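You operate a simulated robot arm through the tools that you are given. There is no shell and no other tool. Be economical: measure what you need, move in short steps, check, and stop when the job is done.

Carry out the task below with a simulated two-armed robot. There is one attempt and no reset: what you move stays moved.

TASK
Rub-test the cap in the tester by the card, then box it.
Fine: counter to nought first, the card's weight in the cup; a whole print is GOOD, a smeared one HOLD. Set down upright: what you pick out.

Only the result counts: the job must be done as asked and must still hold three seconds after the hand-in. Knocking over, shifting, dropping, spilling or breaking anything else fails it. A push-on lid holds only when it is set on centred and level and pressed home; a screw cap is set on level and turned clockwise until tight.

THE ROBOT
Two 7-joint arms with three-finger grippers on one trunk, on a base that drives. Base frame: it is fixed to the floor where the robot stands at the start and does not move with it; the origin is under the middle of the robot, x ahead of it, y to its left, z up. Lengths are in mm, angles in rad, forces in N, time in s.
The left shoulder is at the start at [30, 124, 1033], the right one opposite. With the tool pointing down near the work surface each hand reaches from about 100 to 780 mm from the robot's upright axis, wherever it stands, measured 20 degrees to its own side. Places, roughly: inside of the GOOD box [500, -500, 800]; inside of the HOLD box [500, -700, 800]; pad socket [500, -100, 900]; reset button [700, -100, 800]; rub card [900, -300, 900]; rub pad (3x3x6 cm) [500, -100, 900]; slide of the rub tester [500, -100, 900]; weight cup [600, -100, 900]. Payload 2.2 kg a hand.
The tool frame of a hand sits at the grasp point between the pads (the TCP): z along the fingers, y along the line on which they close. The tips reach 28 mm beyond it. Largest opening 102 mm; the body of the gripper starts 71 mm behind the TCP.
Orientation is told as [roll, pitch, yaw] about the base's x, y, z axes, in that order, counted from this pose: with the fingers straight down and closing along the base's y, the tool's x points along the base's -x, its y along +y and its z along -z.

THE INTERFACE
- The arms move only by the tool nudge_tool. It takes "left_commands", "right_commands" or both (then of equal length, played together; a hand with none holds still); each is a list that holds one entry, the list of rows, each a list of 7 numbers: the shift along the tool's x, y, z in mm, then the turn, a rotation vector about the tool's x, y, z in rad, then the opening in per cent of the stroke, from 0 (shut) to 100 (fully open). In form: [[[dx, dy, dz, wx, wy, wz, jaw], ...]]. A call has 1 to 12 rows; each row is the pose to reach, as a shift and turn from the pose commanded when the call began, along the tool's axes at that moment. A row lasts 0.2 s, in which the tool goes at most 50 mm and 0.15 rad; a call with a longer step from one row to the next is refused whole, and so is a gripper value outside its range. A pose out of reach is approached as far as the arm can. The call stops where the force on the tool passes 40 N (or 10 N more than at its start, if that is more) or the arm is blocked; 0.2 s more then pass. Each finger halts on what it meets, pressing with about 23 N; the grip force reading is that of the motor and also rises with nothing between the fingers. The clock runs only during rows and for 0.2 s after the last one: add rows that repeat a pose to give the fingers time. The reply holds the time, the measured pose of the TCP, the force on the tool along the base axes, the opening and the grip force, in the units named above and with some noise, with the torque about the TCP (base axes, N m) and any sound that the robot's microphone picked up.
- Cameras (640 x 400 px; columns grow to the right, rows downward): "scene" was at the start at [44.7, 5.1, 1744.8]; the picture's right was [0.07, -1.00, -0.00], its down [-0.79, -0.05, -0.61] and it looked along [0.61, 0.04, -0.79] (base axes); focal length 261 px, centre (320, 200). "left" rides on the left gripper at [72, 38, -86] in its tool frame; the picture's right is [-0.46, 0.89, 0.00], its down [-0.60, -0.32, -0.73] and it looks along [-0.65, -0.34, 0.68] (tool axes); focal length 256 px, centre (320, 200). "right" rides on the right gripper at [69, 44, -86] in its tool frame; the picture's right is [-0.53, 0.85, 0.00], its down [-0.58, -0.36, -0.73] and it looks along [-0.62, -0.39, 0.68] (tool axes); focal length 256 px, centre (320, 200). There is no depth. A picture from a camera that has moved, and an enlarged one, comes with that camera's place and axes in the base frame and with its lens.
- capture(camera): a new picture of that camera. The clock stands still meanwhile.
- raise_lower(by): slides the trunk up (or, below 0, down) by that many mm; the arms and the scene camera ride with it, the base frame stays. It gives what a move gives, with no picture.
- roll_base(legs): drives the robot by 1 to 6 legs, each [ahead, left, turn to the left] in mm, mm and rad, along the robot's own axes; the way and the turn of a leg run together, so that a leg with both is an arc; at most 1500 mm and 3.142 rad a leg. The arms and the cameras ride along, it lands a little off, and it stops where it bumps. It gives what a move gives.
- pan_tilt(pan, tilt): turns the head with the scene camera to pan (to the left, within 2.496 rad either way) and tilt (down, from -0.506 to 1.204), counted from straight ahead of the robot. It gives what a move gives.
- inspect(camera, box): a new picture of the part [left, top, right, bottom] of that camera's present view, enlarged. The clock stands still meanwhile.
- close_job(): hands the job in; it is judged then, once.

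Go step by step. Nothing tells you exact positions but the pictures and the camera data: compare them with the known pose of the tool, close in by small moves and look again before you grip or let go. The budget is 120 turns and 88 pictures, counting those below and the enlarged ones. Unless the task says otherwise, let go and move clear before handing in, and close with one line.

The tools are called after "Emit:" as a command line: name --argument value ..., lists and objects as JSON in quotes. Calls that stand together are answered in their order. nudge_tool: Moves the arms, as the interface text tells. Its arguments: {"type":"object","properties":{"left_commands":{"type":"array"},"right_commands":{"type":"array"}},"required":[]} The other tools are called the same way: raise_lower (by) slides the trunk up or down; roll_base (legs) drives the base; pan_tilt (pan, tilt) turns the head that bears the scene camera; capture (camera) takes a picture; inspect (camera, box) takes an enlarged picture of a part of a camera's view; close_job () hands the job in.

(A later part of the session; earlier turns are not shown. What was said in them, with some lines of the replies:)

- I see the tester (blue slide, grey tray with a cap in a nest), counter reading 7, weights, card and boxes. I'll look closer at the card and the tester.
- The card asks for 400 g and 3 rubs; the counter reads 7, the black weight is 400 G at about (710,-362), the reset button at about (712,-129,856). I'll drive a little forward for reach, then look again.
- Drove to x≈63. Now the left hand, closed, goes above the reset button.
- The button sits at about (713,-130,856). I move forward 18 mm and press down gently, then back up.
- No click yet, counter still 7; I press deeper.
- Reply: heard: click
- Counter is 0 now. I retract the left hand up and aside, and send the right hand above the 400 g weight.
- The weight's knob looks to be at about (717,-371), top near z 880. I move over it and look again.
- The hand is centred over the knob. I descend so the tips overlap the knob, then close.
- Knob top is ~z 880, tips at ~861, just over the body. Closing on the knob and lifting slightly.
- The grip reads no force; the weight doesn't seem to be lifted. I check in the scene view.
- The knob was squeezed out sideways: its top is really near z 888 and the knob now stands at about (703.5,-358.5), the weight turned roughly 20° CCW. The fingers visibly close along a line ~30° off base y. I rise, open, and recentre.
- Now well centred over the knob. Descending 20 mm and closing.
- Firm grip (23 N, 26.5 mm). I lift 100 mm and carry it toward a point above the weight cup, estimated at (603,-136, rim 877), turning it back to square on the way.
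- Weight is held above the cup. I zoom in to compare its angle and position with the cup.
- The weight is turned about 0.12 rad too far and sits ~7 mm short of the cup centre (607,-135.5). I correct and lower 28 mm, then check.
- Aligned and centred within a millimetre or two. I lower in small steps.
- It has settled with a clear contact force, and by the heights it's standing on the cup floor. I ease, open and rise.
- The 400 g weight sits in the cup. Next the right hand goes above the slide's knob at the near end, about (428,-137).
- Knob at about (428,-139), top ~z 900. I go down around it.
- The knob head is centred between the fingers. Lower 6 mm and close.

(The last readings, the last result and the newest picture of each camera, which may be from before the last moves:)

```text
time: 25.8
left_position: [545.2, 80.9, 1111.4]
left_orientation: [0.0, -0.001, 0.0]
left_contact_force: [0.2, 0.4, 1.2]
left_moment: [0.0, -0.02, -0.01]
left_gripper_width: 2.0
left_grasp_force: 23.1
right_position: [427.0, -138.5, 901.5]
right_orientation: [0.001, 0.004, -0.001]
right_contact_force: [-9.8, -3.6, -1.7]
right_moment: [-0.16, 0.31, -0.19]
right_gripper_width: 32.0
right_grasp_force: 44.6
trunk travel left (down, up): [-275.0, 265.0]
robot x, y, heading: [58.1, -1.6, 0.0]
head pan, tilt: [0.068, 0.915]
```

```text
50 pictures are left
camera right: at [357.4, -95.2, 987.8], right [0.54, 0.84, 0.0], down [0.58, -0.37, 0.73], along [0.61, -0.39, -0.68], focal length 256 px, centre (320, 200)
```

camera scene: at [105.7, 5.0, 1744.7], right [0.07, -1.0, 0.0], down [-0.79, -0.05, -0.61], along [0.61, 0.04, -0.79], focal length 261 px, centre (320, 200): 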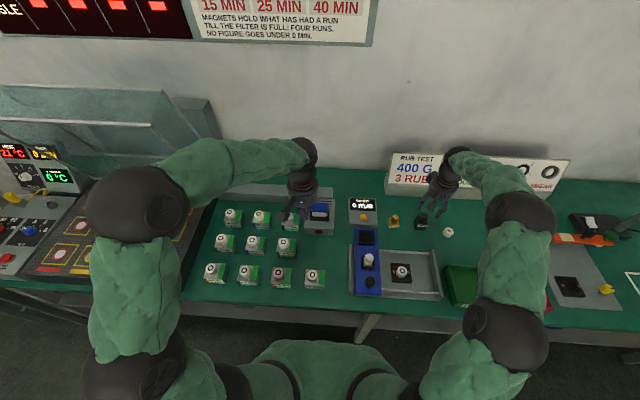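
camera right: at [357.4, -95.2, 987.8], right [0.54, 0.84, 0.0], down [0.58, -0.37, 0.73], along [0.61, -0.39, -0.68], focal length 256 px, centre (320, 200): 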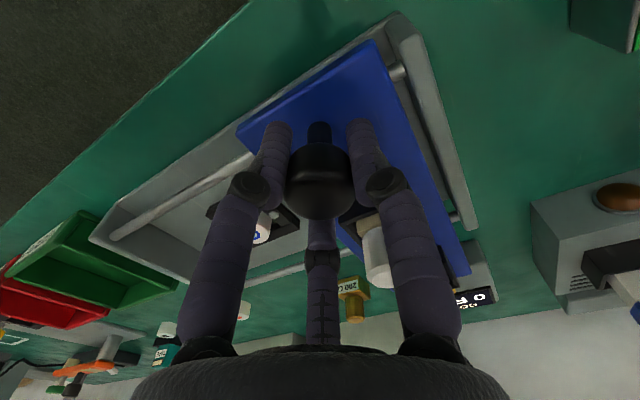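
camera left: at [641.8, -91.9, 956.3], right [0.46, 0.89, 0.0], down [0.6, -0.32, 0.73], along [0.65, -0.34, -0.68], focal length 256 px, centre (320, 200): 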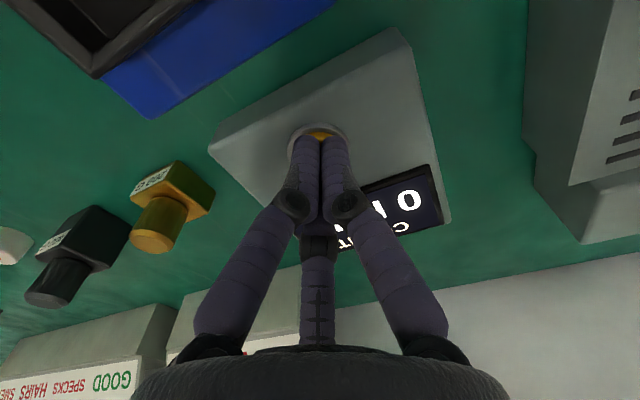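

Gripped (32 mm). Now the first stroke: slide toward -y, slowly, relieving the small x load.

Emit:
nudge_tool --right_commands '[[[1, -8, 0, 0, 0, 0, 15], [1, -25, 0, 0, 0, 0, 15], [1, -42, 0, 0, 0, 0, 15], [1, -59, 0, 0, 0, 0, 15], [1, -76, 0, 0, 0, 0, 15], [1, -93, 0, 0, 0, 0, 15], [1, -110, 0, 0, 0, 0, 15], [1, -127, 0, 0, 0, 0, 15], [1, -142, 0, 0, 0, 0, 15], [1, -155, 0, 0, 0, 0, 15]]]'

Emit:
capture --camera "scene"

```text
time: 27.9
left_position: [544.1, 82.3, 1110.6]
left_orientation: [0.0, 0.0, 0.002]
left_contact_force: [0.7, -0.8, -0.2]
left_moment: [0.09, -0.06, 0.0]
left_gripper_width: 2.1
left_grasp_force: 22.8
right_position: [425.0, -277.8, 901.4]
right_orientation: [0.008, 0.0, -0.003]
right_contact_force: [-3.4, 20.0, 17.5]
right_moment: [-0.23, 0.76, -0.12]
right_gripper_width: 30.8
right_grasp_force: 44.8
trunk travel left (down, up): [-275.0, 265.0]
robot x, y, heading: [58.7, -2.4, 0.005]
head pan, tilt: [0.068, 0.915]
stopped in row 10 (right hand): the force on the tool passed its limit at 46 N (the readings are from after the stop); the commanded pose is now the measured one
```

```text
49 pictures are left
camera scene: at [102.8, 6.8, 1745.3], right [0.07, -1.0, 0.0], down [-0.79, -0.06, -0.61], along [0.61, 0.04, -0.79], focal length 261 px, centre (320, 200)
```

scene: 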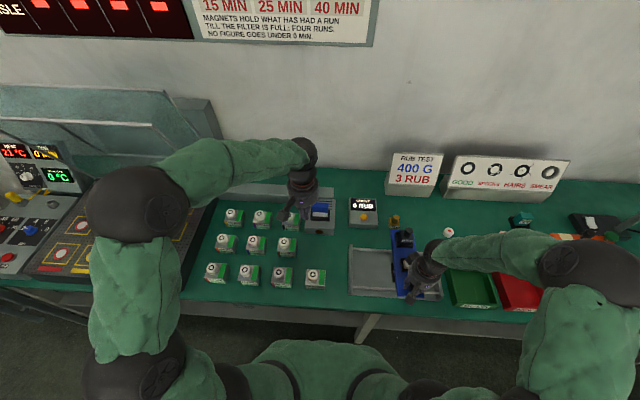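

Emit:
inspect --camera "scene" --box '[340, 180, 460, 300]'

```text
3.33 times, centred on (400, 240) of scene
camera zoom: at [102.8, 6.8, 1745.3], right [0.07, -1.0, 0.0], down [-0.79, -0.06, -0.61], along [0.61, 0.04, -0.79], focal length 870 px, centre (53, 67)
```

zoom: 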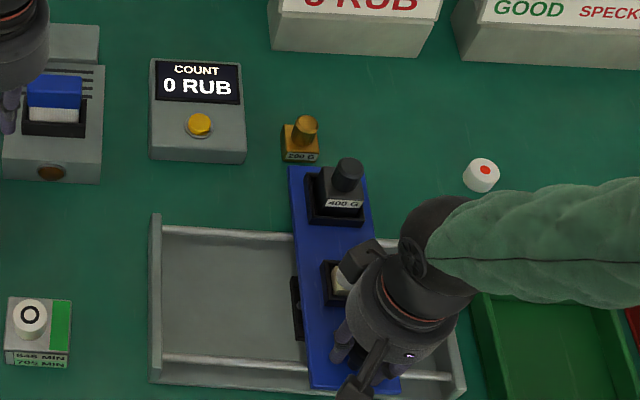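

The counter's still 0, the slide stopped at an end (y≈-278). I drive it back to see whether a full to-and-fro counts as one.

Emit:
nudge_tool --right_commands '[[[0, 8, 0, 0, 0, 0, 15], [0, 25, 0, 0, 0, 0, 15], [0, 42, 0, 0, 0, 0, 15], [0, 59, 0, 0, 0, 0, 15], [0, 76, 0, 0, 0, 0, 15], [0, 93, 0, 0, 0, 0, 15], [0, 110, 0, 0, 0, 0, 15], [0, 125, 0, 0, 0, 0, 15], [0, 135, 0, 0, 0, 0, 15], [0, 140, 0, 0, 0, 0, 15]]]'

Emit:
inspect --camera "scene" --box '[340, 180, 460, 300]'

```text
time: 30.1
left_position: [543.6, 80.1, 1110.6]
left_orientation: [0.0, 0.0, 0.001]
left_contact_force: [-0.2, -0.1, 0.2]
left_moment: [-0.02, 0.02, 0.02]
left_gripper_width: 2.2
left_grasp_force: 23.0
right_position: [424.6, -140.2, 901.4]
right_orientation: [0.008, 0.003, -0.001]
right_contact_force: [-9.5, -0.8, 4.7]
right_moment: [0.1, -0.16, -0.21]
right_gripper_width: 30.8
right_grasp_force: 45.3
trunk travel left (down, up): [-275.0, 265.0]
robot x, y, heading: [60.7, -1.2, 0.003]
head pan, tilt: [0.068, 0.915]
```

```text
3.33 times, centred on (400, 240) of scene
camera zoom: at [103.1, 5.6, 1744.8], right [0.07, -1.0, 0.0], down [-0.79, -0.06, -0.61], along [0.61, 0.04, -0.79], focal length 870 px, centre (53, 67)
```

zoom: 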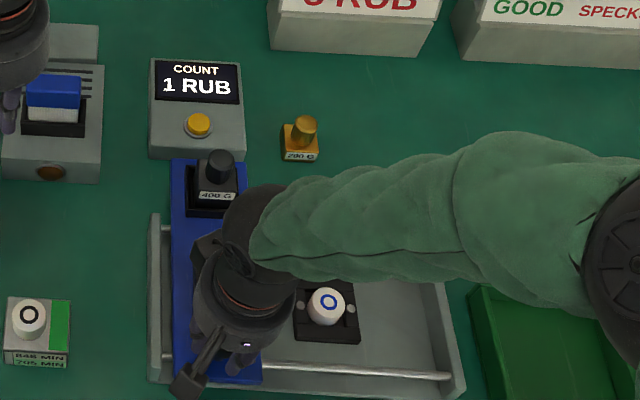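

Counter 1: a to-and-fro is one rub. Second rub now.

Emit:
nudge_tool --right_commands '[[[0, -20, 0, 0, 0, 0, 15], [0, -45, 0, 0, 0, 0, 15], [0, -70, 0, 0, 0, 0, 15], [0, -95, 0, 0, 0, 0, 15], [0, -120, 0, 0, 0, 0, 15], [0, -138, 0, 0, 0, 0, 15], [0, -120, 0, 0, 0, 0, 15], [0, -95, 0, 0, 0, 0, 15], [0, -70, 0, 0, 0, 0, 15], [0, -45, 0, 0, 0, 0, 15], [0, -20, 0, 0, 0, 0, 15], [0, 0.5, 0, 0, 0, 0, 15]]]'

Emit:
inspect --camera "scene" --box '[340, 180, 460, 300]'

```text
time: 32.7
left_position: [544.8, 81.1, 1109.4]
left_orientation: [0.001, 0.0, 0.002]
left_contact_force: [0.9, 1.5, 0.7]
left_moment: [0.01, 0.02, 0.0]
left_gripper_width: 2.1
left_grasp_force: 22.9
right_position: [425.9, -140.9, 901.2]
right_orientation: [0.007, 0.004, -0.001]
right_contact_force: [-10.4, 1.5, -13.2]
right_moment: [-0.14, -0.1, 0.12]
right_gripper_width: 30.2
right_grasp_force: 44.5
trunk travel left (down, up): [-275.0, 265.0]
robot x, y, heading: [62.6, -0.6, -0.003]
head pan, tilt: [0.068, 0.915]
```

```text
3.33 times, centred on (400, 240) of scene
camera zoom: at [104.2, 5.8, 1744.7], right [0.07, -1.0, 0.0], down [-0.79, -0.06, -0.61], along [0.61, 0.04, -0.79], focal length 870 px, centre (53, 67)
```

zoom: 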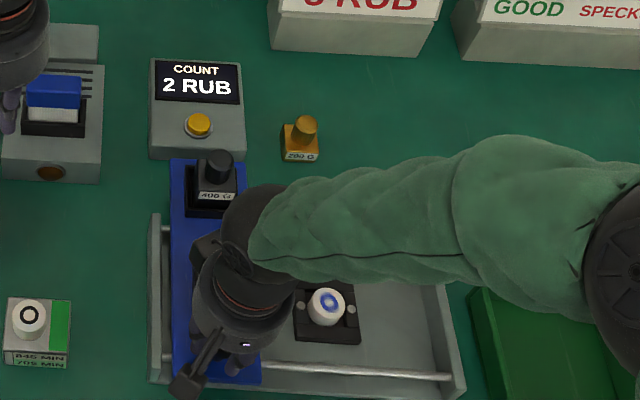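

Counter 2; the print already looks changed. Third rub.

Emit:
nudge_tool --right_commands '[[[0, -20, 0, 0, 0, 0, 15], [0, -45, 0, 0, 0, 0, 15], [0, -70, 0, 0, 0, 0, 15], [0, -95, 0, 0, 0, 0, 15], [0, -120, 0, 0, 0, 0, 15], [0, -138, 0, 0, 0, 0, 15], [0, -120, 0, 0, 0, 0, 15], [0, -95, 0, 0, 0, 0, 15], [0, -70, 0, 0, 0, 0, 15], [0, -45, 0, 0, 0, 0, 15], [0, -20, 0, 0, 0, 0, 15], [0, 1, 0, 0, 0, 0, 15]]]'

Emit:
inspect --camera "scene" --box '[340, 180, 460, 300]'

Emit:
inspect --camera "scene" --box '[423, 260, 443, 280]'

```text
time: 35.3
left_position: [543.7, 81.1, 1109.7]
left_orientation: [0.0, -0.001, 0.001]
left_contact_force: [-0.7, 0.8, 0.4]
left_moment: [-0.01, 0.01, 0.02]
left_gripper_width: 2.1
left_grasp_force: 22.9
right_position: [424.1, -138.4, 901.4]
right_orientation: [0.008, 0.002, 0.0]
right_contact_force: [-11.8, 1.6, -6.6]
right_moment: [-0.31, -0.07, 0.1]
right_gripper_width: 30.4
right_grasp_force: 44.8
trunk travel left (down, up): [-275.0, 265.0]
robot x, y, heading: [59.8, -2.2, 0.002]
head pan, tilt: [0.068, 0.915]
```

```text
3.33 times, centred on (400, 240) of scene
camera zoom: at [103.6, 6.0, 1744.7], right [0.07, -1.0, 0.0], down [-0.79, -0.06, -0.61], along [0.61, 0.04, -0.79], focal length 870 px, centre (53, 67)
```

zoom: 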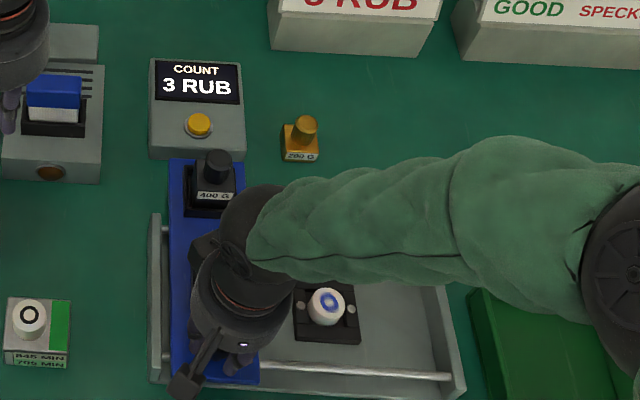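

```text
16.00 times, centred on (433, 270) of scene
camera zoom: at [103.6, 6.0, 1744.7], right [0.07, -1.0, 0.0], down [-0.79, -0.06, -0.61], along [0.61, 0.04, -0.79], focal length 4178 px, centre (-1488, -920)
```

zoom: 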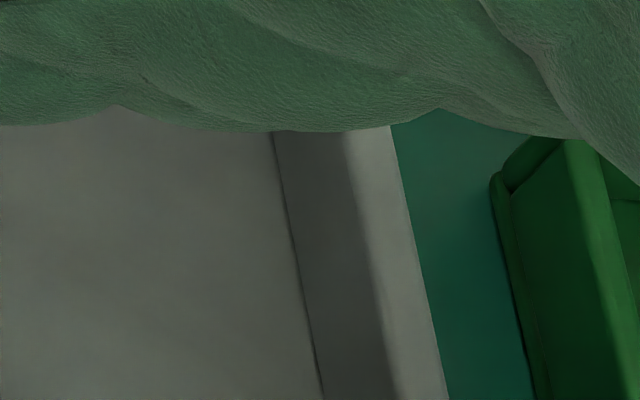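

Counter 3 — rubs done. I release the knob, rise, and look closely at the print.

Emit:
nudge_tool --right_commands '[[[0, 0, 0, 0, 0, 0, 40], [0, 0, 0, 0, 0, 0, 66], [0, 0, 0, 0, 0, 0, 66], [0, 0, -20, 0, 0, 0, 66], [0, 0, -60, 0, 0, 0, 66], [0, 0, -100, 0, 0, 0, 66], [0, 0, -120, 0, 0, 0, 66]]]'

Emit:
inspect --camera "scene" --box '[392, 262, 412, 282]'

Emit:
capture --camera "right"

```text
time: 36.9
left_position: [544.6, 80.9, 1110.5]
left_orientation: [-0.001, 0.0, 0.001]
left_contact_force: [-0.3, 0.5, -0.1]
left_moment: [0.01, 0.02, 0.02]
left_gripper_width: 2.2
left_grasp_force: 22.8
right_position: [426.8, -139.1, 1021.9]
right_orientation: [0.009, 0.0, 0.0]
right_contact_force: [0.8, 0.6, -0.6]
right_moment: [0.01, -0.01, 0.01]
right_gripper_width: 67.3
right_grasp_force: 0.0
trunk travel left (down, up): [-275.0, 265.0]
robot x, y, heading: [56.8, 0.2, -0.0]
head pan, tilt: [0.068, 0.915]
```

```text
16.00 times, centred on (402, 272) of scene
camera zoom: at [104.6, 5.5, 1744.8], right [0.07, -1.0, 0.0], down [-0.79, -0.06, -0.61], along [0.61, 0.04, -0.79], focal length 4178 px, centre (-992, -952)
```

zoom: 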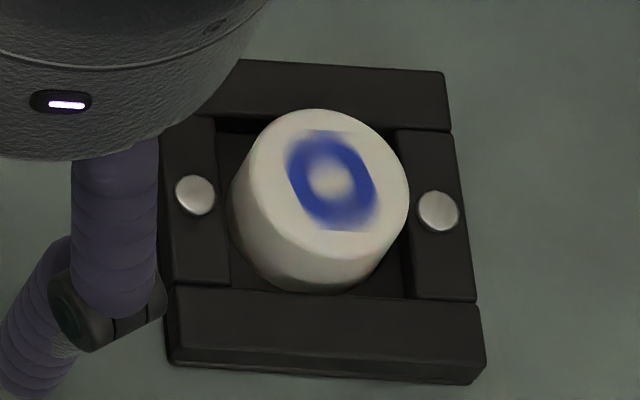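

```text
42 pictures are left
camera right: at [356.8, -97.0, 1107.9], right [0.53, 0.85, 0.01], down [0.58, -0.37, 0.73], along [0.62, -0.39, -0.69], focal length 256 px, centre (320, 200)
```

right: 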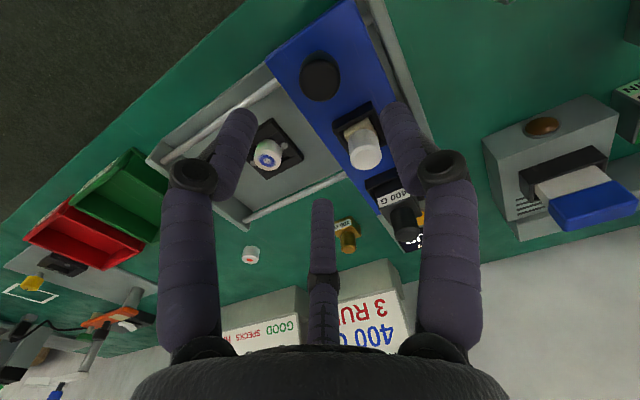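

The print is smeared, so the cap goes to HOLD. I move the right hand over the cap at about (494,-262).

Emit:
nudge_tool --right_commands '[[[-16, -40, 0, -0.009, 0, 0, 60], [-32, -80, 0, -0.009, 0, 0, 60], [-50, -110, 10, -0.009, 0, 0, 60], [-67, -123, 40, -0.009, 0, 0, 60], [-67, -123, 80, -0.009, 0, 0, 60], [-67, -123, 80, -0.009, 0, 0, 60]]]'

Emit:
capture --camera "right"

Emit:
inspect --camera "right" --box '[260, 60, 380, 180]'

```text
time: 38.3
left_position: [544.2, 81.4, 1110.5]
left_orientation: [0.001, 0.001, 0.004]
left_contact_force: [0.1, 0.1, -0.6]
left_moment: [0.0, 0.0, 0.01]
left_gripper_width: 2.3
left_grasp_force: 23.3
right_position: [493.3, -262.9, 941.9]
right_orientation: [0.017, -0.002, 0.0]
right_contact_force: [0.4, 0.3, -0.6]
right_moment: [-0.05, 0.0, -0.02]
right_gripper_width: 61.4
right_grasp_force: 0.1
trunk travel left (down, up): [-275.0, 265.0]
robot x, y, heading: [62.1, 2.5, 0.004]
head pan, tilt: [0.068, 0.915]
```

```text
41 pictures are left
camera right: at [424.0, -221.3, 1027.8], right [0.53, 0.84, 0.01], down [0.58, -0.38, 0.73], along [0.62, -0.38, -0.69], focal length 256 px, centre (320, 200)
```

right: 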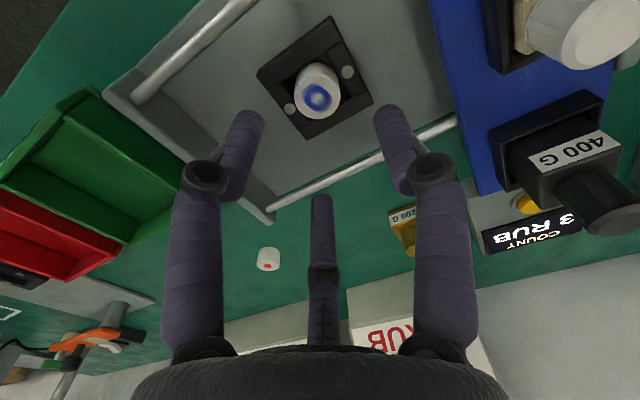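

```text
3.33 times, centred on (320, 120) of right
camera zoom: at [424.0, -221.3, 1027.8], right [0.53, 0.84, 0.01], down [0.58, -0.38, 0.73], along [0.62, -0.38, -0.69], focal length 853 px, centre (320, 467)
```

zoom: 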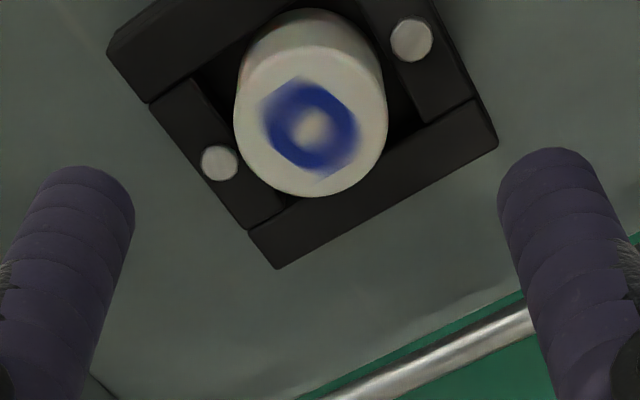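

The cap is nearly below the tool. I level the small roll and go down to just above it.

Emit:
nudge_tool --right_commands '[[[-1, -1, 20, 0.017, 0, 0, 55], [-1, -2, 45, 0.017, 0, 0, 55], [-1, -2, 55, 0.017, 0, 0, 55], [-1, -2, 55, 0.017, 0, 0, 55]]]'

Emit:
inspect --camera "right" --box '[240, 60, 400, 220]'

Emit:
inspect --camera "scene" --box '[387, 252, 417, 282]'

```text
time: 39.3
left_position: [545.2, 79.5, 1109.1]
left_orientation: [-0.001, 0.001, 0.002]
left_contact_force: [0.0, -0.3, 0.3]
left_moment: [0.0, 0.01, -0.03]
left_gripper_width: 1.7
left_grasp_force: 23.0
right_position: [493.4, -264.7, 885.7]
right_orientation: [-0.001, 0.0, -0.001]
right_contact_force: [0.3, 0.3, 0.4]
right_moment: [-0.03, 0.05, -0.01]
right_gripper_width: 56.1
right_grasp_force: 0.2
trunk travel left (down, up): [-275.0, 265.0]
robot x, y, heading: [61.5, -0.9, 0.0]
head pan, tilt: [0.068, 0.915]
```

```text
2.50 times, centred on (320, 140) of right
camera zoom: at [425.0, -220.1, 971.4], right [0.53, 0.84, 0.0], down [0.58, -0.36, 0.73], along [0.62, -0.39, -0.68], focal length 640 px, centre (320, 350)
```

zoom: 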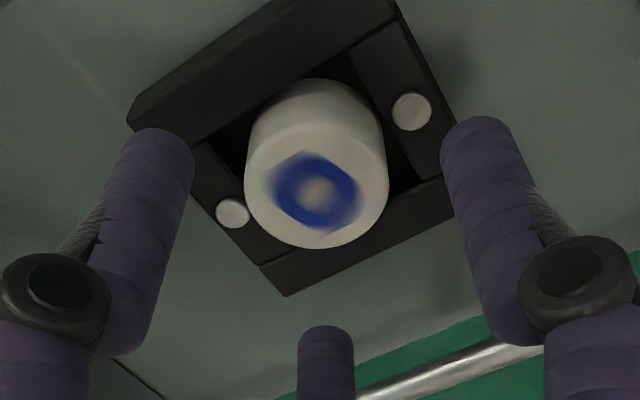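

```text
13.33 times, centred on (402, 267) of scene
camera zoom: at [104.7, 5.4, 1744.8], right [0.07, -1.0, 0.0], down [-0.79, -0.05, -0.61], along [0.61, 0.04, -0.79], focal length 3482 px, centre (-773, -693)
```

zoom: 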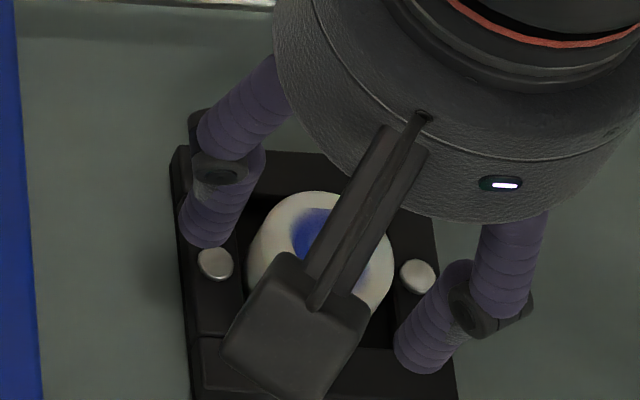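

Triangulation puts the cap top at (494.5,-264.5,847). I descend so the tips reach ~10 mm below it, watching for contact.

Emit:
nudge_tool --right_commands '[[[-1, 0, 10, 0, 0, 0, 55], [-1, 0, 15, 0, 0, 0, 55], [-1, 0, 19, 0, 0, 0, 55], [-1, 0, 19, 0, 0, 0, 55]]]'

Emit:
inspect --camera "right" --box '[240, 60, 400, 220]'

```text
time: 40.3
left_position: [546.0, 80.8, 1109.0]
left_orientation: [-0.001, -0.001, 0.002]
left_contact_force: [0.3, -0.4, 0.3]
left_moment: [-0.03, 0.01, -0.01]
left_gripper_width: 2.5
left_grasp_force: 23.2
right_position: [495.4, -263.7, 866.9]
right_orientation: [-0.001, -0.001, -0.001]
right_contact_force: [0.4, -0.3, 0.0]
right_moment: [0.01, 0.01, 0.05]
right_gripper_width: 56.1
right_grasp_force: 0.0
trunk travel left (down, up): [-275.0, 265.0]
robot x, y, heading: [60.6, 2.7, -0.002]
head pan, tilt: [0.068, 0.915]
```

```text
2.50 times, centred on (320, 140) of right
camera zoom: at [426.2, -219.7, 952.8], right [0.53, 0.85, 0.0], down [0.58, -0.36, 0.73], along [0.62, -0.39, -0.68], focal length 640 px, centre (320, 350)
```

zoom: 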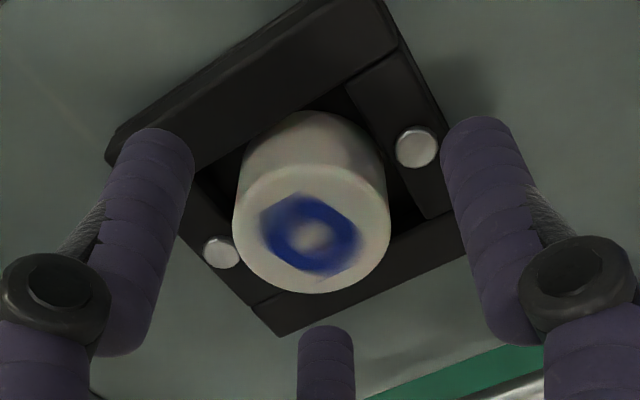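

Clear on both sides. I close on the cap.

Emit:
nudge_tool --right_commands '[[[0, 0, 0, 0, 0, 0, 40], [0, 0, 0, 0, 0, 0, 28], [0, 0, 0, 0, 0, 0, 22], [0, 0, 0, 0, 0, 0, 20], [0, 0, 0, 0, 0, 0, 20]]]'

Emit:
inspect --camera "right" --box '[240, 60, 400, 220]'

```text
time: 41.5
left_position: [543.7, 80.7, 1109.9]
left_orientation: [-0.001, 0.001, 0.001]
left_contact_force: [0.0, 0.0, 0.3]
left_moment: [-0.01, 0.01, -0.04]
left_gripper_width: 2.3
left_grasp_force: 23.1
right_position: [495.5, -263.8, 866.5]
right_orientation: [-0.001, 0.001, -0.002]
right_contact_force: [0.1, 0.6, -0.2]
right_moment: [0.01, 0.04, 0.01]
right_gripper_width: 20.6
right_grasp_force: 0.0
trunk travel left (down, up): [-275.0, 265.0]
robot x, y, heading: [60.7, 2.4, 0.007]
head pan, tilt: [0.068, 0.915]
```

```text
2.50 times, centred on (320, 140) of right
camera zoom: at [426.2, -219.7, 952.9], right [0.53, 0.84, 0.0], down [0.58, -0.36, 0.73], along [0.62, -0.39, -0.68], focal length 640 px, centre (320, 350)
```

zoom: 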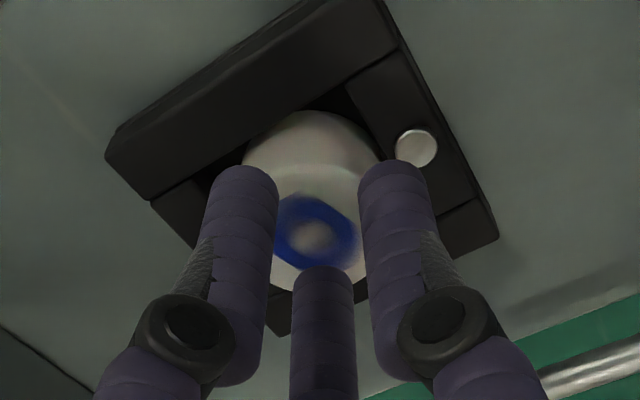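

The fingers passed above the cap—tips are effectively shorter than assumed. I reopen and go 11 mm lower.

Emit:
nudge_tool --right_commands '[[[0, 0, 0, 0, 0, 0, 40], [0, 0, 0, 0, 0, 0, 55], [0, 0, 0, 0, 0, 0, 55], [0, 0, 4, 0, 0, 0, 55], [0, 0, 8, 0, 0, 0, 55], [0, 0, 11, 0, 0, 0, 55], [0, 0, 11, 0, 0, 0, 55]]]'

Emit:
inspect --camera "right" --box '[240, 60, 400, 220]'

```text
time: 43.1
left_position: [545.2, 79.9, 1109.6]
left_orientation: [0.001, 0.0, 0.003]
left_contact_force: [-0.3, -0.3, -0.4]
left_moment: [0.01, 0.0, 0.01]
left_gripper_width: 2.1
left_grasp_force: 23.0
right_position: [495.0, -263.6, 853.4]
right_orientation: [0.0, 0.0, 0.0]
right_contact_force: [-0.3, -0.3, 0.4]
right_moment: [-0.01, 0.01, 0.01]
right_gripper_width: 56.0
right_grasp_force: 0.1
trunk travel left (down, up): [-275.0, 265.0]
robot x, y, heading: [55.5, -0.1, 0.005]
head pan, tilt: [0.068, 0.915]
```

```text
2.50 times, centred on (320, 140) of right
camera zoom: at [426.3, -220.3, 941.5], right [0.54, 0.84, 0.0], down [0.58, -0.37, 0.73], along [0.62, -0.39, -0.68], focal length 640 px, centre (320, 350)
```

zoom: 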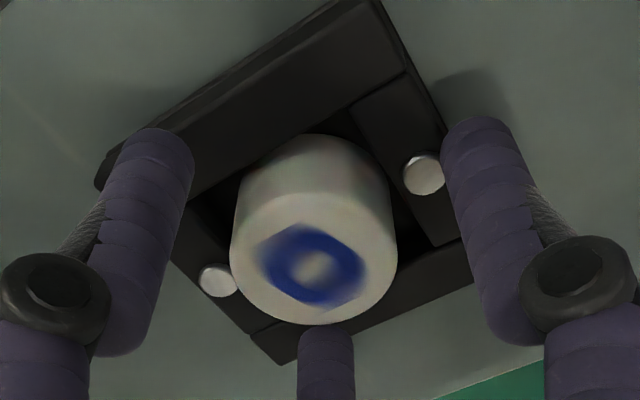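

No contact yet, cap now at the same picture height as the knob when it was gripped well. Closing.

Emit:
nudge_tool --right_commands '[[[0, 0, 0, 0, 0, 0, 40], [0, 0, 0, 0, 0, 0, 28], [0, 0, 0, 0, 0, 0, 22], [0, 0, 0, 0, 0, 0, 20], [0, 0, 0, 0, 0, 0, 20]]]'

Emit:
inspect --camera "right" --box '[240, 60, 400, 220]'

```text
time: 44.3
left_position: [544.6, 80.1, 1109.9]
left_orientation: [-0.001, -0.002, 0.002]
left_contact_force: [0.6, -0.6, -0.5]
left_moment: [0.0, 0.02, -0.01]
left_gripper_width: 2.0
left_grasp_force: 22.7
right_position: [496.8, -263.8, 856.1]
right_orientation: [0.0, -0.001, 0.0]
right_contact_force: [6.5, -1.0, 3.4]
right_moment: [-0.06, -0.17, 0.04]
right_gripper_width: 36.0
right_grasp_force: 11.4
trunk travel left (down, up): [-275.0, 265.0]
robot x, y, heading: [61.0, -0.8, 0.006]
head pan, tilt: [0.068, 0.915]
```

```text
2.50 times, centred on (320, 140) of right
camera zoom: at [427.3, -220.5, 941.7], right [0.53, 0.84, 0.0], down [0.58, -0.36, 0.73], along [0.62, -0.39, -0.68], focal length 640 px, centre (320, 350)
```

zoom: 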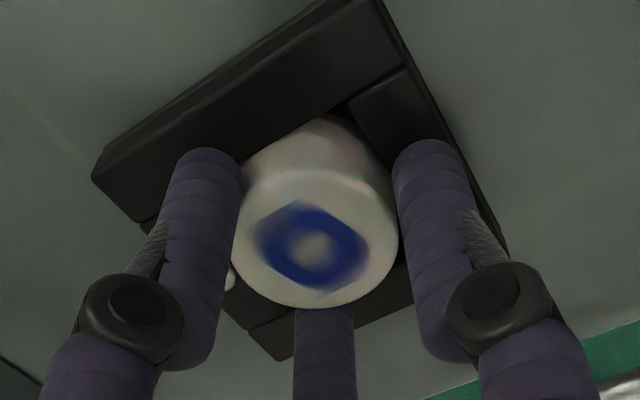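

Width 36 mm with a partial force reading. I tighten and read again before lifting.

Emit:
nudge_tool --right_commands '[[[0, 0, 0, 0, 0, 0, 15], [0, 0, 0, 0, 0, 0, 15]]]'

Emit:
inspect --camera "scene" --box '[387, 252, 417, 282]'

```text
time: 44.9
left_position: [546.0, 80.4, 1109.1]
left_orientation: [-0.001, 0.002, 0.003]
left_contact_force: [-0.1, 0.1, 0.5]
left_moment: [0.01, 0.02, -0.04]
left_gripper_width: 2.0
left_grasp_force: 22.8
right_position: [497.0, -264.8, 856.9]
right_orientation: [0.0, -0.002, 0.001]
right_contact_force: [8.2, -2.2, 3.8]
right_moment: [-0.06, -0.24, 0.02]
right_gripper_width: 35.5
right_grasp_force: 15.0
trunk travel left (down, up): [-275.0, 265.0]
robot x, y, heading: [58.5, 0.5, 0.003]
head pan, tilt: [0.068, 0.915]
```

```text
13.33 times, centred on (402, 267) of scene
camera zoom: at [105.5, 5.4, 1744.8], right [0.07, -1.0, 0.0], down [-0.79, -0.05, -0.61], along [0.61, 0.04, -0.79], focal length 3482 px, centre (-773, -693)
```

zoom: 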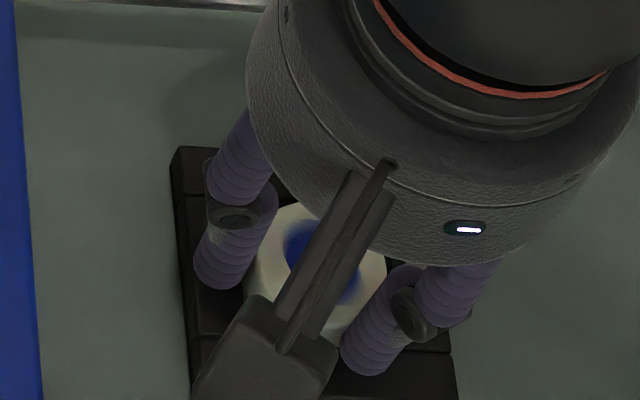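

The side force shows the fingers sit about 4 mm too far on the far side of the cap. I open, shift back, and close again.

Emit:
nudge_tool --right_commands '[[[0, 0, 0, 0, 0, 0, 40], [0, 0, 0, 0, 0, 0, 50], [0, 0, 0, 0, 0, 0, 50], [3.8, 2.4, 0, 0, 0, 0, 50], [3.8, 2.4, 0, 0, 0, 0, 50]]]'

Emit:
inspect --camera "right" --box '[240, 60, 400, 220]'

```text
time: 46.1
left_position: [544.9, 79.9, 1110.2]
left_orientation: [-0.001, 0.0, 0.004]
left_contact_force: [0.1, -0.5, 0.3]
left_moment: [-0.04, -0.01, -0.01]
left_gripper_width: 2.2
left_grasp_force: 22.9
right_position: [491.7, -261.3, 855.2]
right_orientation: [-0.001, 0.001, 0.001]
right_contact_force: [-0.5, 0.1, 0.1]
right_moment: [0.01, 0.04, 0.03]
right_gripper_width: 51.0
right_grasp_force: 0.1
trunk travel left (down, up): [-275.0, 265.0]
robot x, y, heading: [64.3, -1.5, 0.0]
head pan, tilt: [0.068, 0.915]
```

```text
2.50 times, centred on (320, 140) of right
camera zoom: at [422.3, -217.9, 941.5], right [0.53, 0.85, 0.0], down [0.58, -0.36, 0.73], along [0.62, -0.39, -0.68], focal length 640 px, centre (320, 350)
```

zoom: 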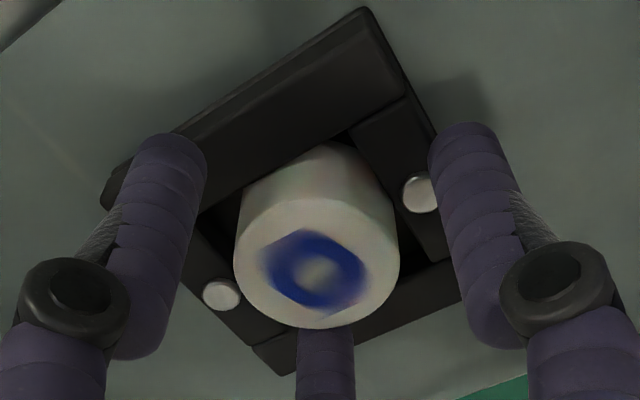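

Now the cap sits on the tool axis. Closing.

Emit:
nudge_tool --right_commands '[[[0, 0, 0, 0, 0, 0, 38], [0, 0, 0, 0, 0, 0, 28], [0, 0, 0, 0, 0, 0, 15], [0, 0, 0, 0, 0, 0, 15], [0, 0, 0, 0, 0, 0, 15]]]'

Emit:
inspect --camera "right" --box '[240, 60, 400, 220]'

```text
time: 47.3
left_position: [546.5, 80.2, 1109.1]
left_orientation: [0.0, 0.003, 0.001]
left_contact_force: [-0.6, 0.2, 0.0]
left_moment: [0.05, 0.0, -0.02]
left_gripper_width: 2.4
left_grasp_force: 23.3
right_position: [495.1, -262.4, 856.5]
right_orientation: [-0.002, -0.006, -0.002]
right_contact_force: [21.3, -11.1, 9.2]
right_moment: [-0.37, -0.61, 0.1]
right_gripper_width: 35.7
right_grasp_force: 14.9
trunk travel left (down, up): [-275.0, 265.0]
robot x, y, heading: [61.2, -1.2, 0.007]
head pan, tilt: [0.068, 0.915]
```

```text
2.50 times, centred on (320, 140) of right
camera zoom: at [426.0, -219.6, 942.2], right [0.54, 0.84, 0.0], down [0.57, -0.36, 0.73], along [0.62, -0.39, -0.68], focal length 640 px, centre (320, 350)
```

zoom: 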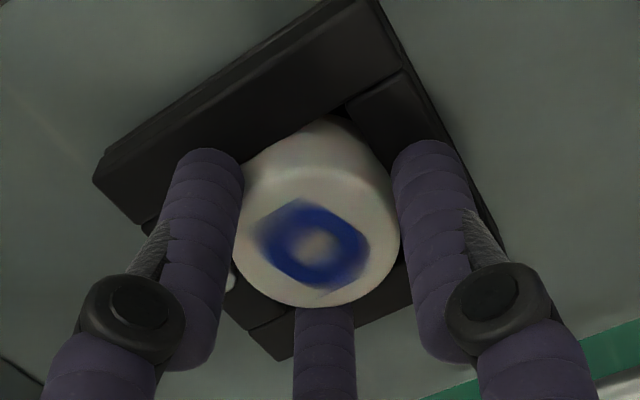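

The wrist view actually shows a third, far finger: the hand self-centres, and it pulls toward about (498,-265). I open, move there, go 3 mm lower, and close.

Emit:
nudge_tool --right_commands '[[[0, 0, 0, 0, 0, 0, 40], [0, 0, 0, 0, 0, 0, 52], [-6, -3.5, 0, 0, 0, 0, 52], [-6, -3.5, 3, 0, 0, 0, 52], [-6, -3.5, 3, 0, 0, 0, 40], [-6, -3.5, 3, 0, 0, 0, 28], [-6, -3.5, 3, 0, 0, 0, 15], [-6, -3.5, 3, 0, 0, 0, 15], [-6, -3.5, 3, 0, 0, 0, 15]]]'

Emit:
inspect --camera "right" --box '[240, 60, 400, 220]'

```text
time: 49.3
left_position: [544.3, 79.6, 1110.0]
left_orientation: [0.0, -0.002, 0.001]
left_contact_force: [0.8, -0.6, 0.4]
left_moment: [0.01, 0.04, -0.01]
left_gripper_width: 2.0
left_grasp_force: 22.6
right_position: [497.6, -265.0, 851.1]
right_orientation: [0.002, -0.001, 0.0]
right_contact_force: [1.2, -0.7, -0.2]
right_moment: [-0.05, 0.02, 0.04]
right_gripper_width: 33.7
right_grasp_force: 22.5
trunk travel left (down, up): [-275.0, 265.0]
robot x, y, heading: [58.1, 4.3, 0.001]
head pan, tilt: [0.068, 0.915]
```

```text
2.50 times, centred on (320, 140) of right
camera zoom: at [428.4, -221.7, 938.5], right [0.53, 0.84, 0.0], down [0.58, -0.36, 0.73], along [0.62, -0.39, -0.68], focal length 640 px, centre (320, 350)
```

zoom: 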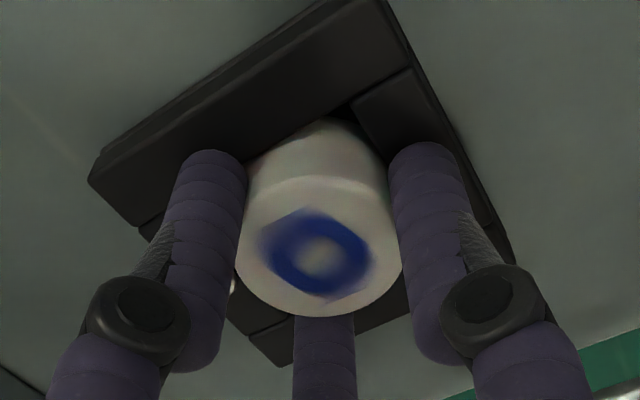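

Firm, clean grip (22.5 N, 33.7 mm). Lifting, then over toward the HOLD box at about (484,-688).

Emit:
nudge_tool --right_commands '[[[0, 0, -6, 0, 0, 0, 15], [0, 0, -20, 0, 0, 0, 15], [0, 0, -60, 0, 0, 0, 15], [0, 0, -100, 0, 0, 0, 15], [0, -35, -115, 0, 0, 0, 15], [0, -75, -115, 0, 0, 0, 15], [1, -118, -115, 0, 0, 0, 15], [3, -161, -115, 0, 0, 0, 15], [5, -204, -115, 0, 0, 0, 15], [7, -247, -115, 0, 0, 0, 15], [9, -285, -115, 0, 0, 0, 15]]]'

Emit:
capture --camera "right"

Emit:
capture --camera "scene"

```text
time: 51.7
left_position: [545.4, 80.2, 1110.5]
left_orientation: [0.0, -0.001, 0.002]
left_contact_force: [-0.4, 0.2, 0.0]
left_moment: [-0.03, -0.05, -0.01]
left_gripper_width: 2.1
left_grasp_force: 22.9
right_position: [488.4, -554.3, 966.2]
right_orientation: [0.004, -0.001, 0.001]
right_contact_force: [0.0, -0.6, -0.3]
right_moment: [-0.02, -0.01, -0.02]
right_gripper_width: 33.9
right_grasp_force: 22.7
trunk travel left (down, up): [-275.0, 265.0]
robot x, y, heading: [59.2, 0.7, 0.007]
head pan, tilt: [0.068, 0.915]
```

```text
29 pictures are left
camera right: at [418.3, -509.1, 1052.4], right [0.53, 0.85, 0.0], down [0.58, -0.37, 0.73], along [0.62, -0.39, -0.68], focal length 256 px, centre (320, 200)
```

right: 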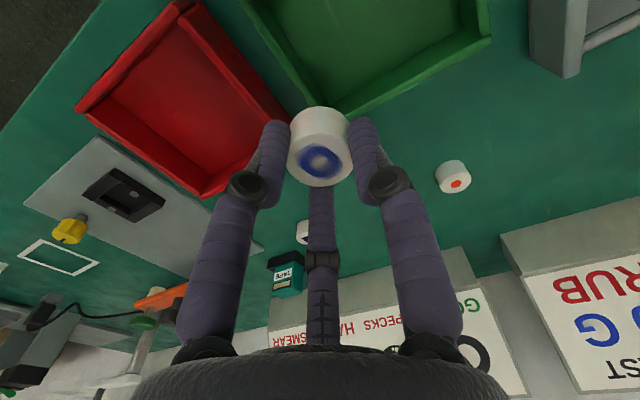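

```text
28 pictures are left
camera scene: at [104.7, 4.3, 1744.8], right [0.07, -1.0, 0.0], down [-0.79, -0.05, -0.61], along [0.61, 0.04, -0.79], focal length 261 px, centre (320, 200)
```

scene: 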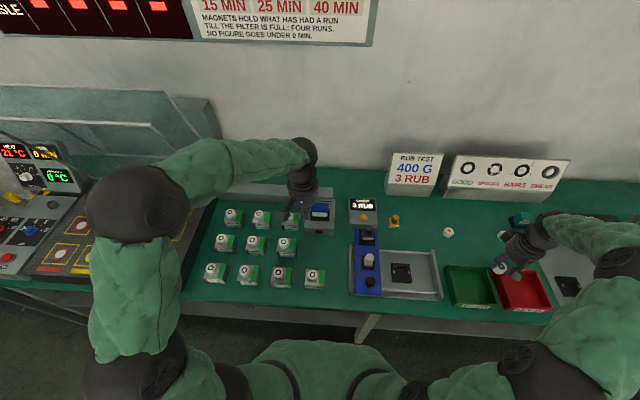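

Cap held well; HOLD box centre is about (457,-675). I move over it and look.

Emit:
nudge_tool --right_commands '[[[8, -35, 0, 0, 0, 0, 15], [18, -75, 0, 0, 0, 0, 15], [30, -110, 10, 0, 0, 0, 15], [30, -120, 30, 0, 0, 0, 15], [30, -120, 36, 0, 0, 0, 15]]]'

Emit:
capture --camera "right"

Emit:
inspect --camera "scene" --box '[470, 240, 570, 320]'

```text
time: 52.9
left_position: [544.9, 80.3, 1110.1]
left_orientation: [-0.001, 0.0, 0.0]
left_contact_force: [0.7, 0.0, 0.7]
left_moment: [-0.03, -0.02, -0.03]
left_gripper_width: 2.2
left_grasp_force: 23.3
right_position: [457.1, -670.0, 930.8]
right_orientation: [-0.001, 0.001, 0.0]
right_contact_force: [-0.3, -0.2, -0.2]
right_moment: [-0.01, -0.01, -0.02]
right_gripper_width: 33.9
right_grasp_force: 22.9
trunk travel left (down, up): [-275.0, 265.0]
robot x, y, heading: [57.8, 2.3, 0.003]
head pan, tilt: [0.068, 0.915]
```

```text
27 pictures are left
camera right: at [388.4, -627.0, 1018.0], right [0.53, 0.84, 0.0], down [0.58, -0.36, 0.73], along [0.62, -0.39, -0.68], focal length 256 px, centre (320, 200)
```

right: 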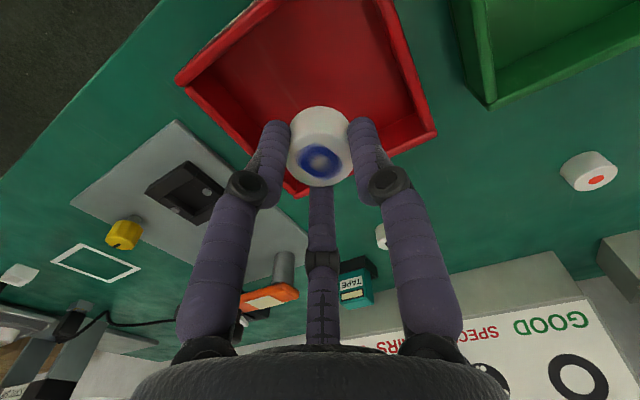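

```text
5.00 times, centred on (520, 280) of scene
camera zoom: at [104.4, 5.4, 1744.8], right [0.07, -1.0, 0.0], down [-0.79, -0.05, -0.61], along [0.61, 0.04, -0.79], focal length 1306 px, centre (-680, -200)
```

zoom: 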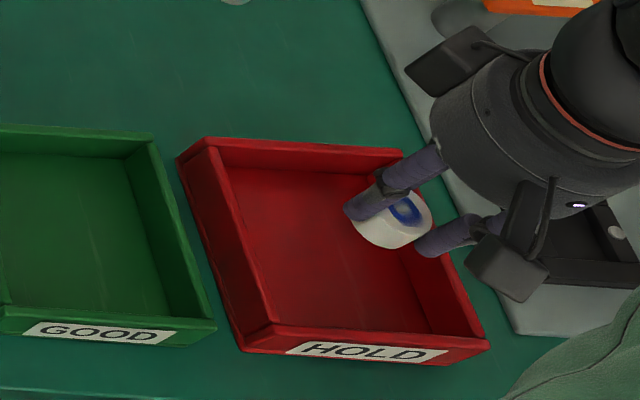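

Box centre works out near (466,-684). I shift there and lower to just above the expected floor.

Emit:
nudge_tool --right_commands '[[[-8, -13, 0, 0, 0, 0, 15], [-8, -13, 35, 0, 0, 0, 15], [-8, -13, 65, 0, 0, 0, 15], [-8, -13, 75, 0, 0, 0, 15], [-8, -13, 80, 0, 0, 0, 15], [-8, -13, 80, 0, 0, 0, 15]]]'

Emit:
inspect --camera "scene" --box '[470, 240, 570, 320]'

Emit:
capture --camera "right"

```text
time: 54.3
left_position: [545.5, 80.1, 1110.1]
left_orientation: [0.002, 0.001, 0.001]
left_contact_force: [0.5, -0.9, -0.1]
left_moment: [0.0, 0.01, 0.01]
left_gripper_width: 2.3
left_grasp_force: 23.2
right_position: [466.6, -683.0, 851.5]
right_orientation: [-0.001, 0.001, 0.0]
right_contact_force: [0.3, -0.1, -0.9]
right_moment: [0.03, 0.02, -0.04]
right_gripper_width: 34.1
right_grasp_force: 23.0
trunk travel left (down, up): [-275.0, 265.0]
robot x, y, heading: [63.3, -0.7, 0.004]
head pan, tilt: [0.068, 0.915]
```

```text
5.00 times, centred on (520, 280) of scene
camera zoom: at [104.7, 5.5, 1744.8], right [0.07, -1.0, 0.0], down [-0.79, -0.06, -0.61], along [0.61, 0.04, -0.79], focal length 1306 px, centre (-680, -200)
```

zoom: 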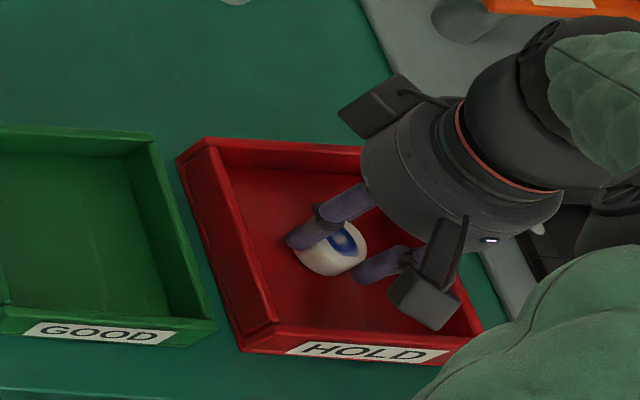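

```text
24 pictures are left
camera right: at [397.6, -639.6, 937.5], right [0.53, 0.84, 0.0], down [0.58, -0.36, 0.73], along [0.62, -0.39, -0.68], focal length 256 px, centre (320, 200)
```

right: 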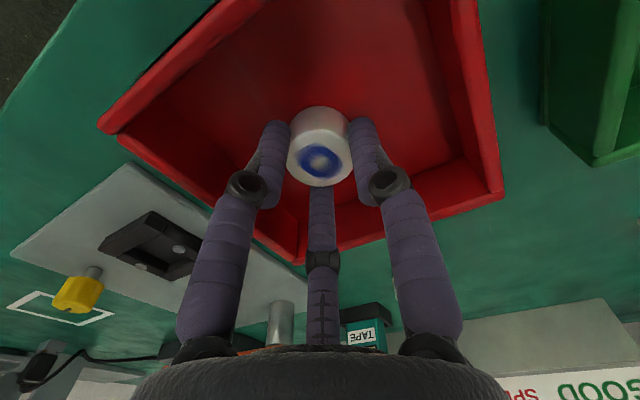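

Centred in HOLD, still above the floor. I lower slowly.

Emit:
nudge_tool --right_commands '[[[0, 0, 3, 0, 0, 0, 15], [0, 0, 6, 0, 0, 0, 15], [0, 0, 9, 0, 0, 0, 15], [0, 0, 12, 0, 0, 0, 15]]]'

```text
time: 55.3
left_position: [544.3, 83.2, 1109.9]
left_orientation: [-0.003, 0.001, 0.001]
left_contact_force: [-0.4, -0.1, 0.1]
left_moment: [-0.01, 0.01, 0.02]
left_gripper_width: 2.2
left_grasp_force: 22.9
right_position: [467.7, -683.9, 842.6]
right_orientation: [-0.004, -0.003, -0.003]
right_contact_force: [1.3, 1.7, 18.9]
right_moment: [0.07, -0.02, 0.0]
right_gripper_width: 34.1
right_grasp_force: 23.1
trunk travel left (down, up): [-275.0, 265.0]
robot x, y, heading: [61.6, -0.8, -0.001]
head pan, tilt: [0.068, 0.915]
```

Contact with the floor (19 N). I ease off, open, and rise straight up.

Emit:
nudge_tool --right_commands '[[[0, 0, -3, 0, 0, 0, 15], [0, 0, -3, 0, 0, 0, 28], [0, 0, -3, 0, 0, 0, 42], [0, 0, -3, 0, 0, 0, 50], [0, 0, -3, 0, 0, 0, 50], [0, 0, -15, 0, 0, 0, 50], [0, 0, -45, 0, 0, 0, 50], [0, 0, -90, 0, 0, 0, 50], [0, 0, -140, 0, 0, 0, 50]]]'

Emit:
capture --camera "right"

Emit:
capture --camera "scene"

Emit:
inspect --camera "scene" --box '[340, 180, 460, 300]'

```text
time: 57.3
left_position: [544.2, 81.3, 1109.5]
left_orientation: [0.0, 0.0, 0.003]
left_contact_force: [1.1, 0.3, 0.3]
left_moment: [0.0, 0.02, 0.0]
left_gripper_width: 2.1
left_grasp_force: 22.2
right_position: [465.9, -681.6, 980.7]
right_orientation: [0.002, 0.003, -0.001]
right_contact_force: [0.1, -0.1, -1.3]
right_moment: [-0.04, 0.0, 0.0]
right_gripper_width: 51.2
right_grasp_force: 0.0
trunk travel left (down, up): [-275.0, 265.0]
robot x, y, heading: [63.1, -1.4, 0.001]
head pan, tilt: [0.068, 0.915]
```

```text
23 pictures are left
camera right: at [396.3, -638.1, 1066.3], right [0.53, 0.85, 0.0], down [0.58, -0.37, 0.73], along [0.62, -0.39, -0.68], focal length 256 px, centre (320, 200)
```

right: 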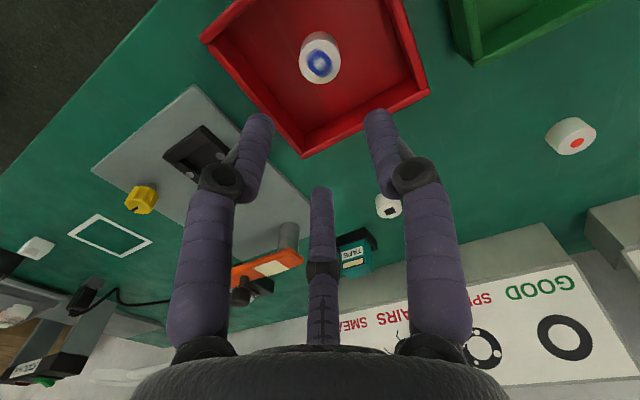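

```text
22 pictures are left
camera scene: at [103.9, 6.5, 1744.8], right [0.07, -1.0, 0.0], down [-0.79, -0.06, -0.61], along [0.61, 0.04, -0.79], focal length 261 px, centre (320, 200)
```

scene: 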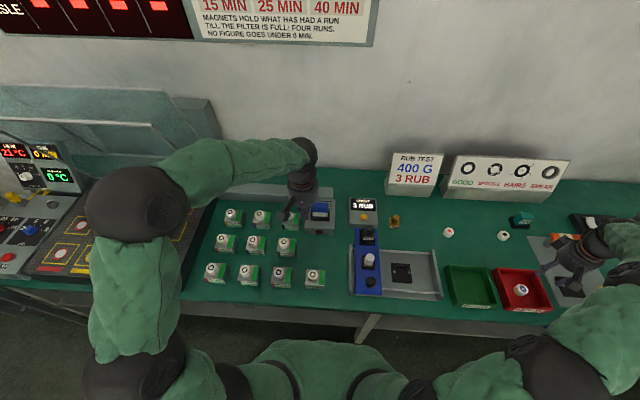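

```text
3.33 times, centred on (400, 240) of scene
camera zoom: at [103.9, 6.5, 1744.8], right [0.07, -1.0, 0.0], down [-0.79, -0.06, -0.61], along [0.61, 0.04, -0.79], focal length 870 px, centre (53, 67)
```

zoom: 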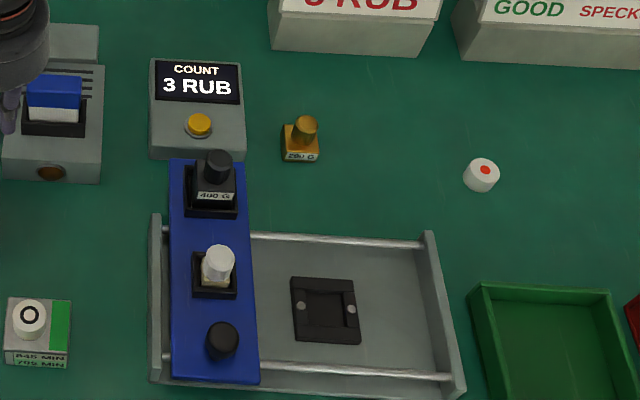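

The smeared cap stands upright in the HOLD box. The counter reads 3, the 400 g weight is in the cup, and both hands are clear, so I'm handing in.

Emit:
close_job

```text
The job is handed in.
```

The cap got its three rubs under 400 g with the counter started from zero, the print smeared, and it now stands upright in the HOLD box.
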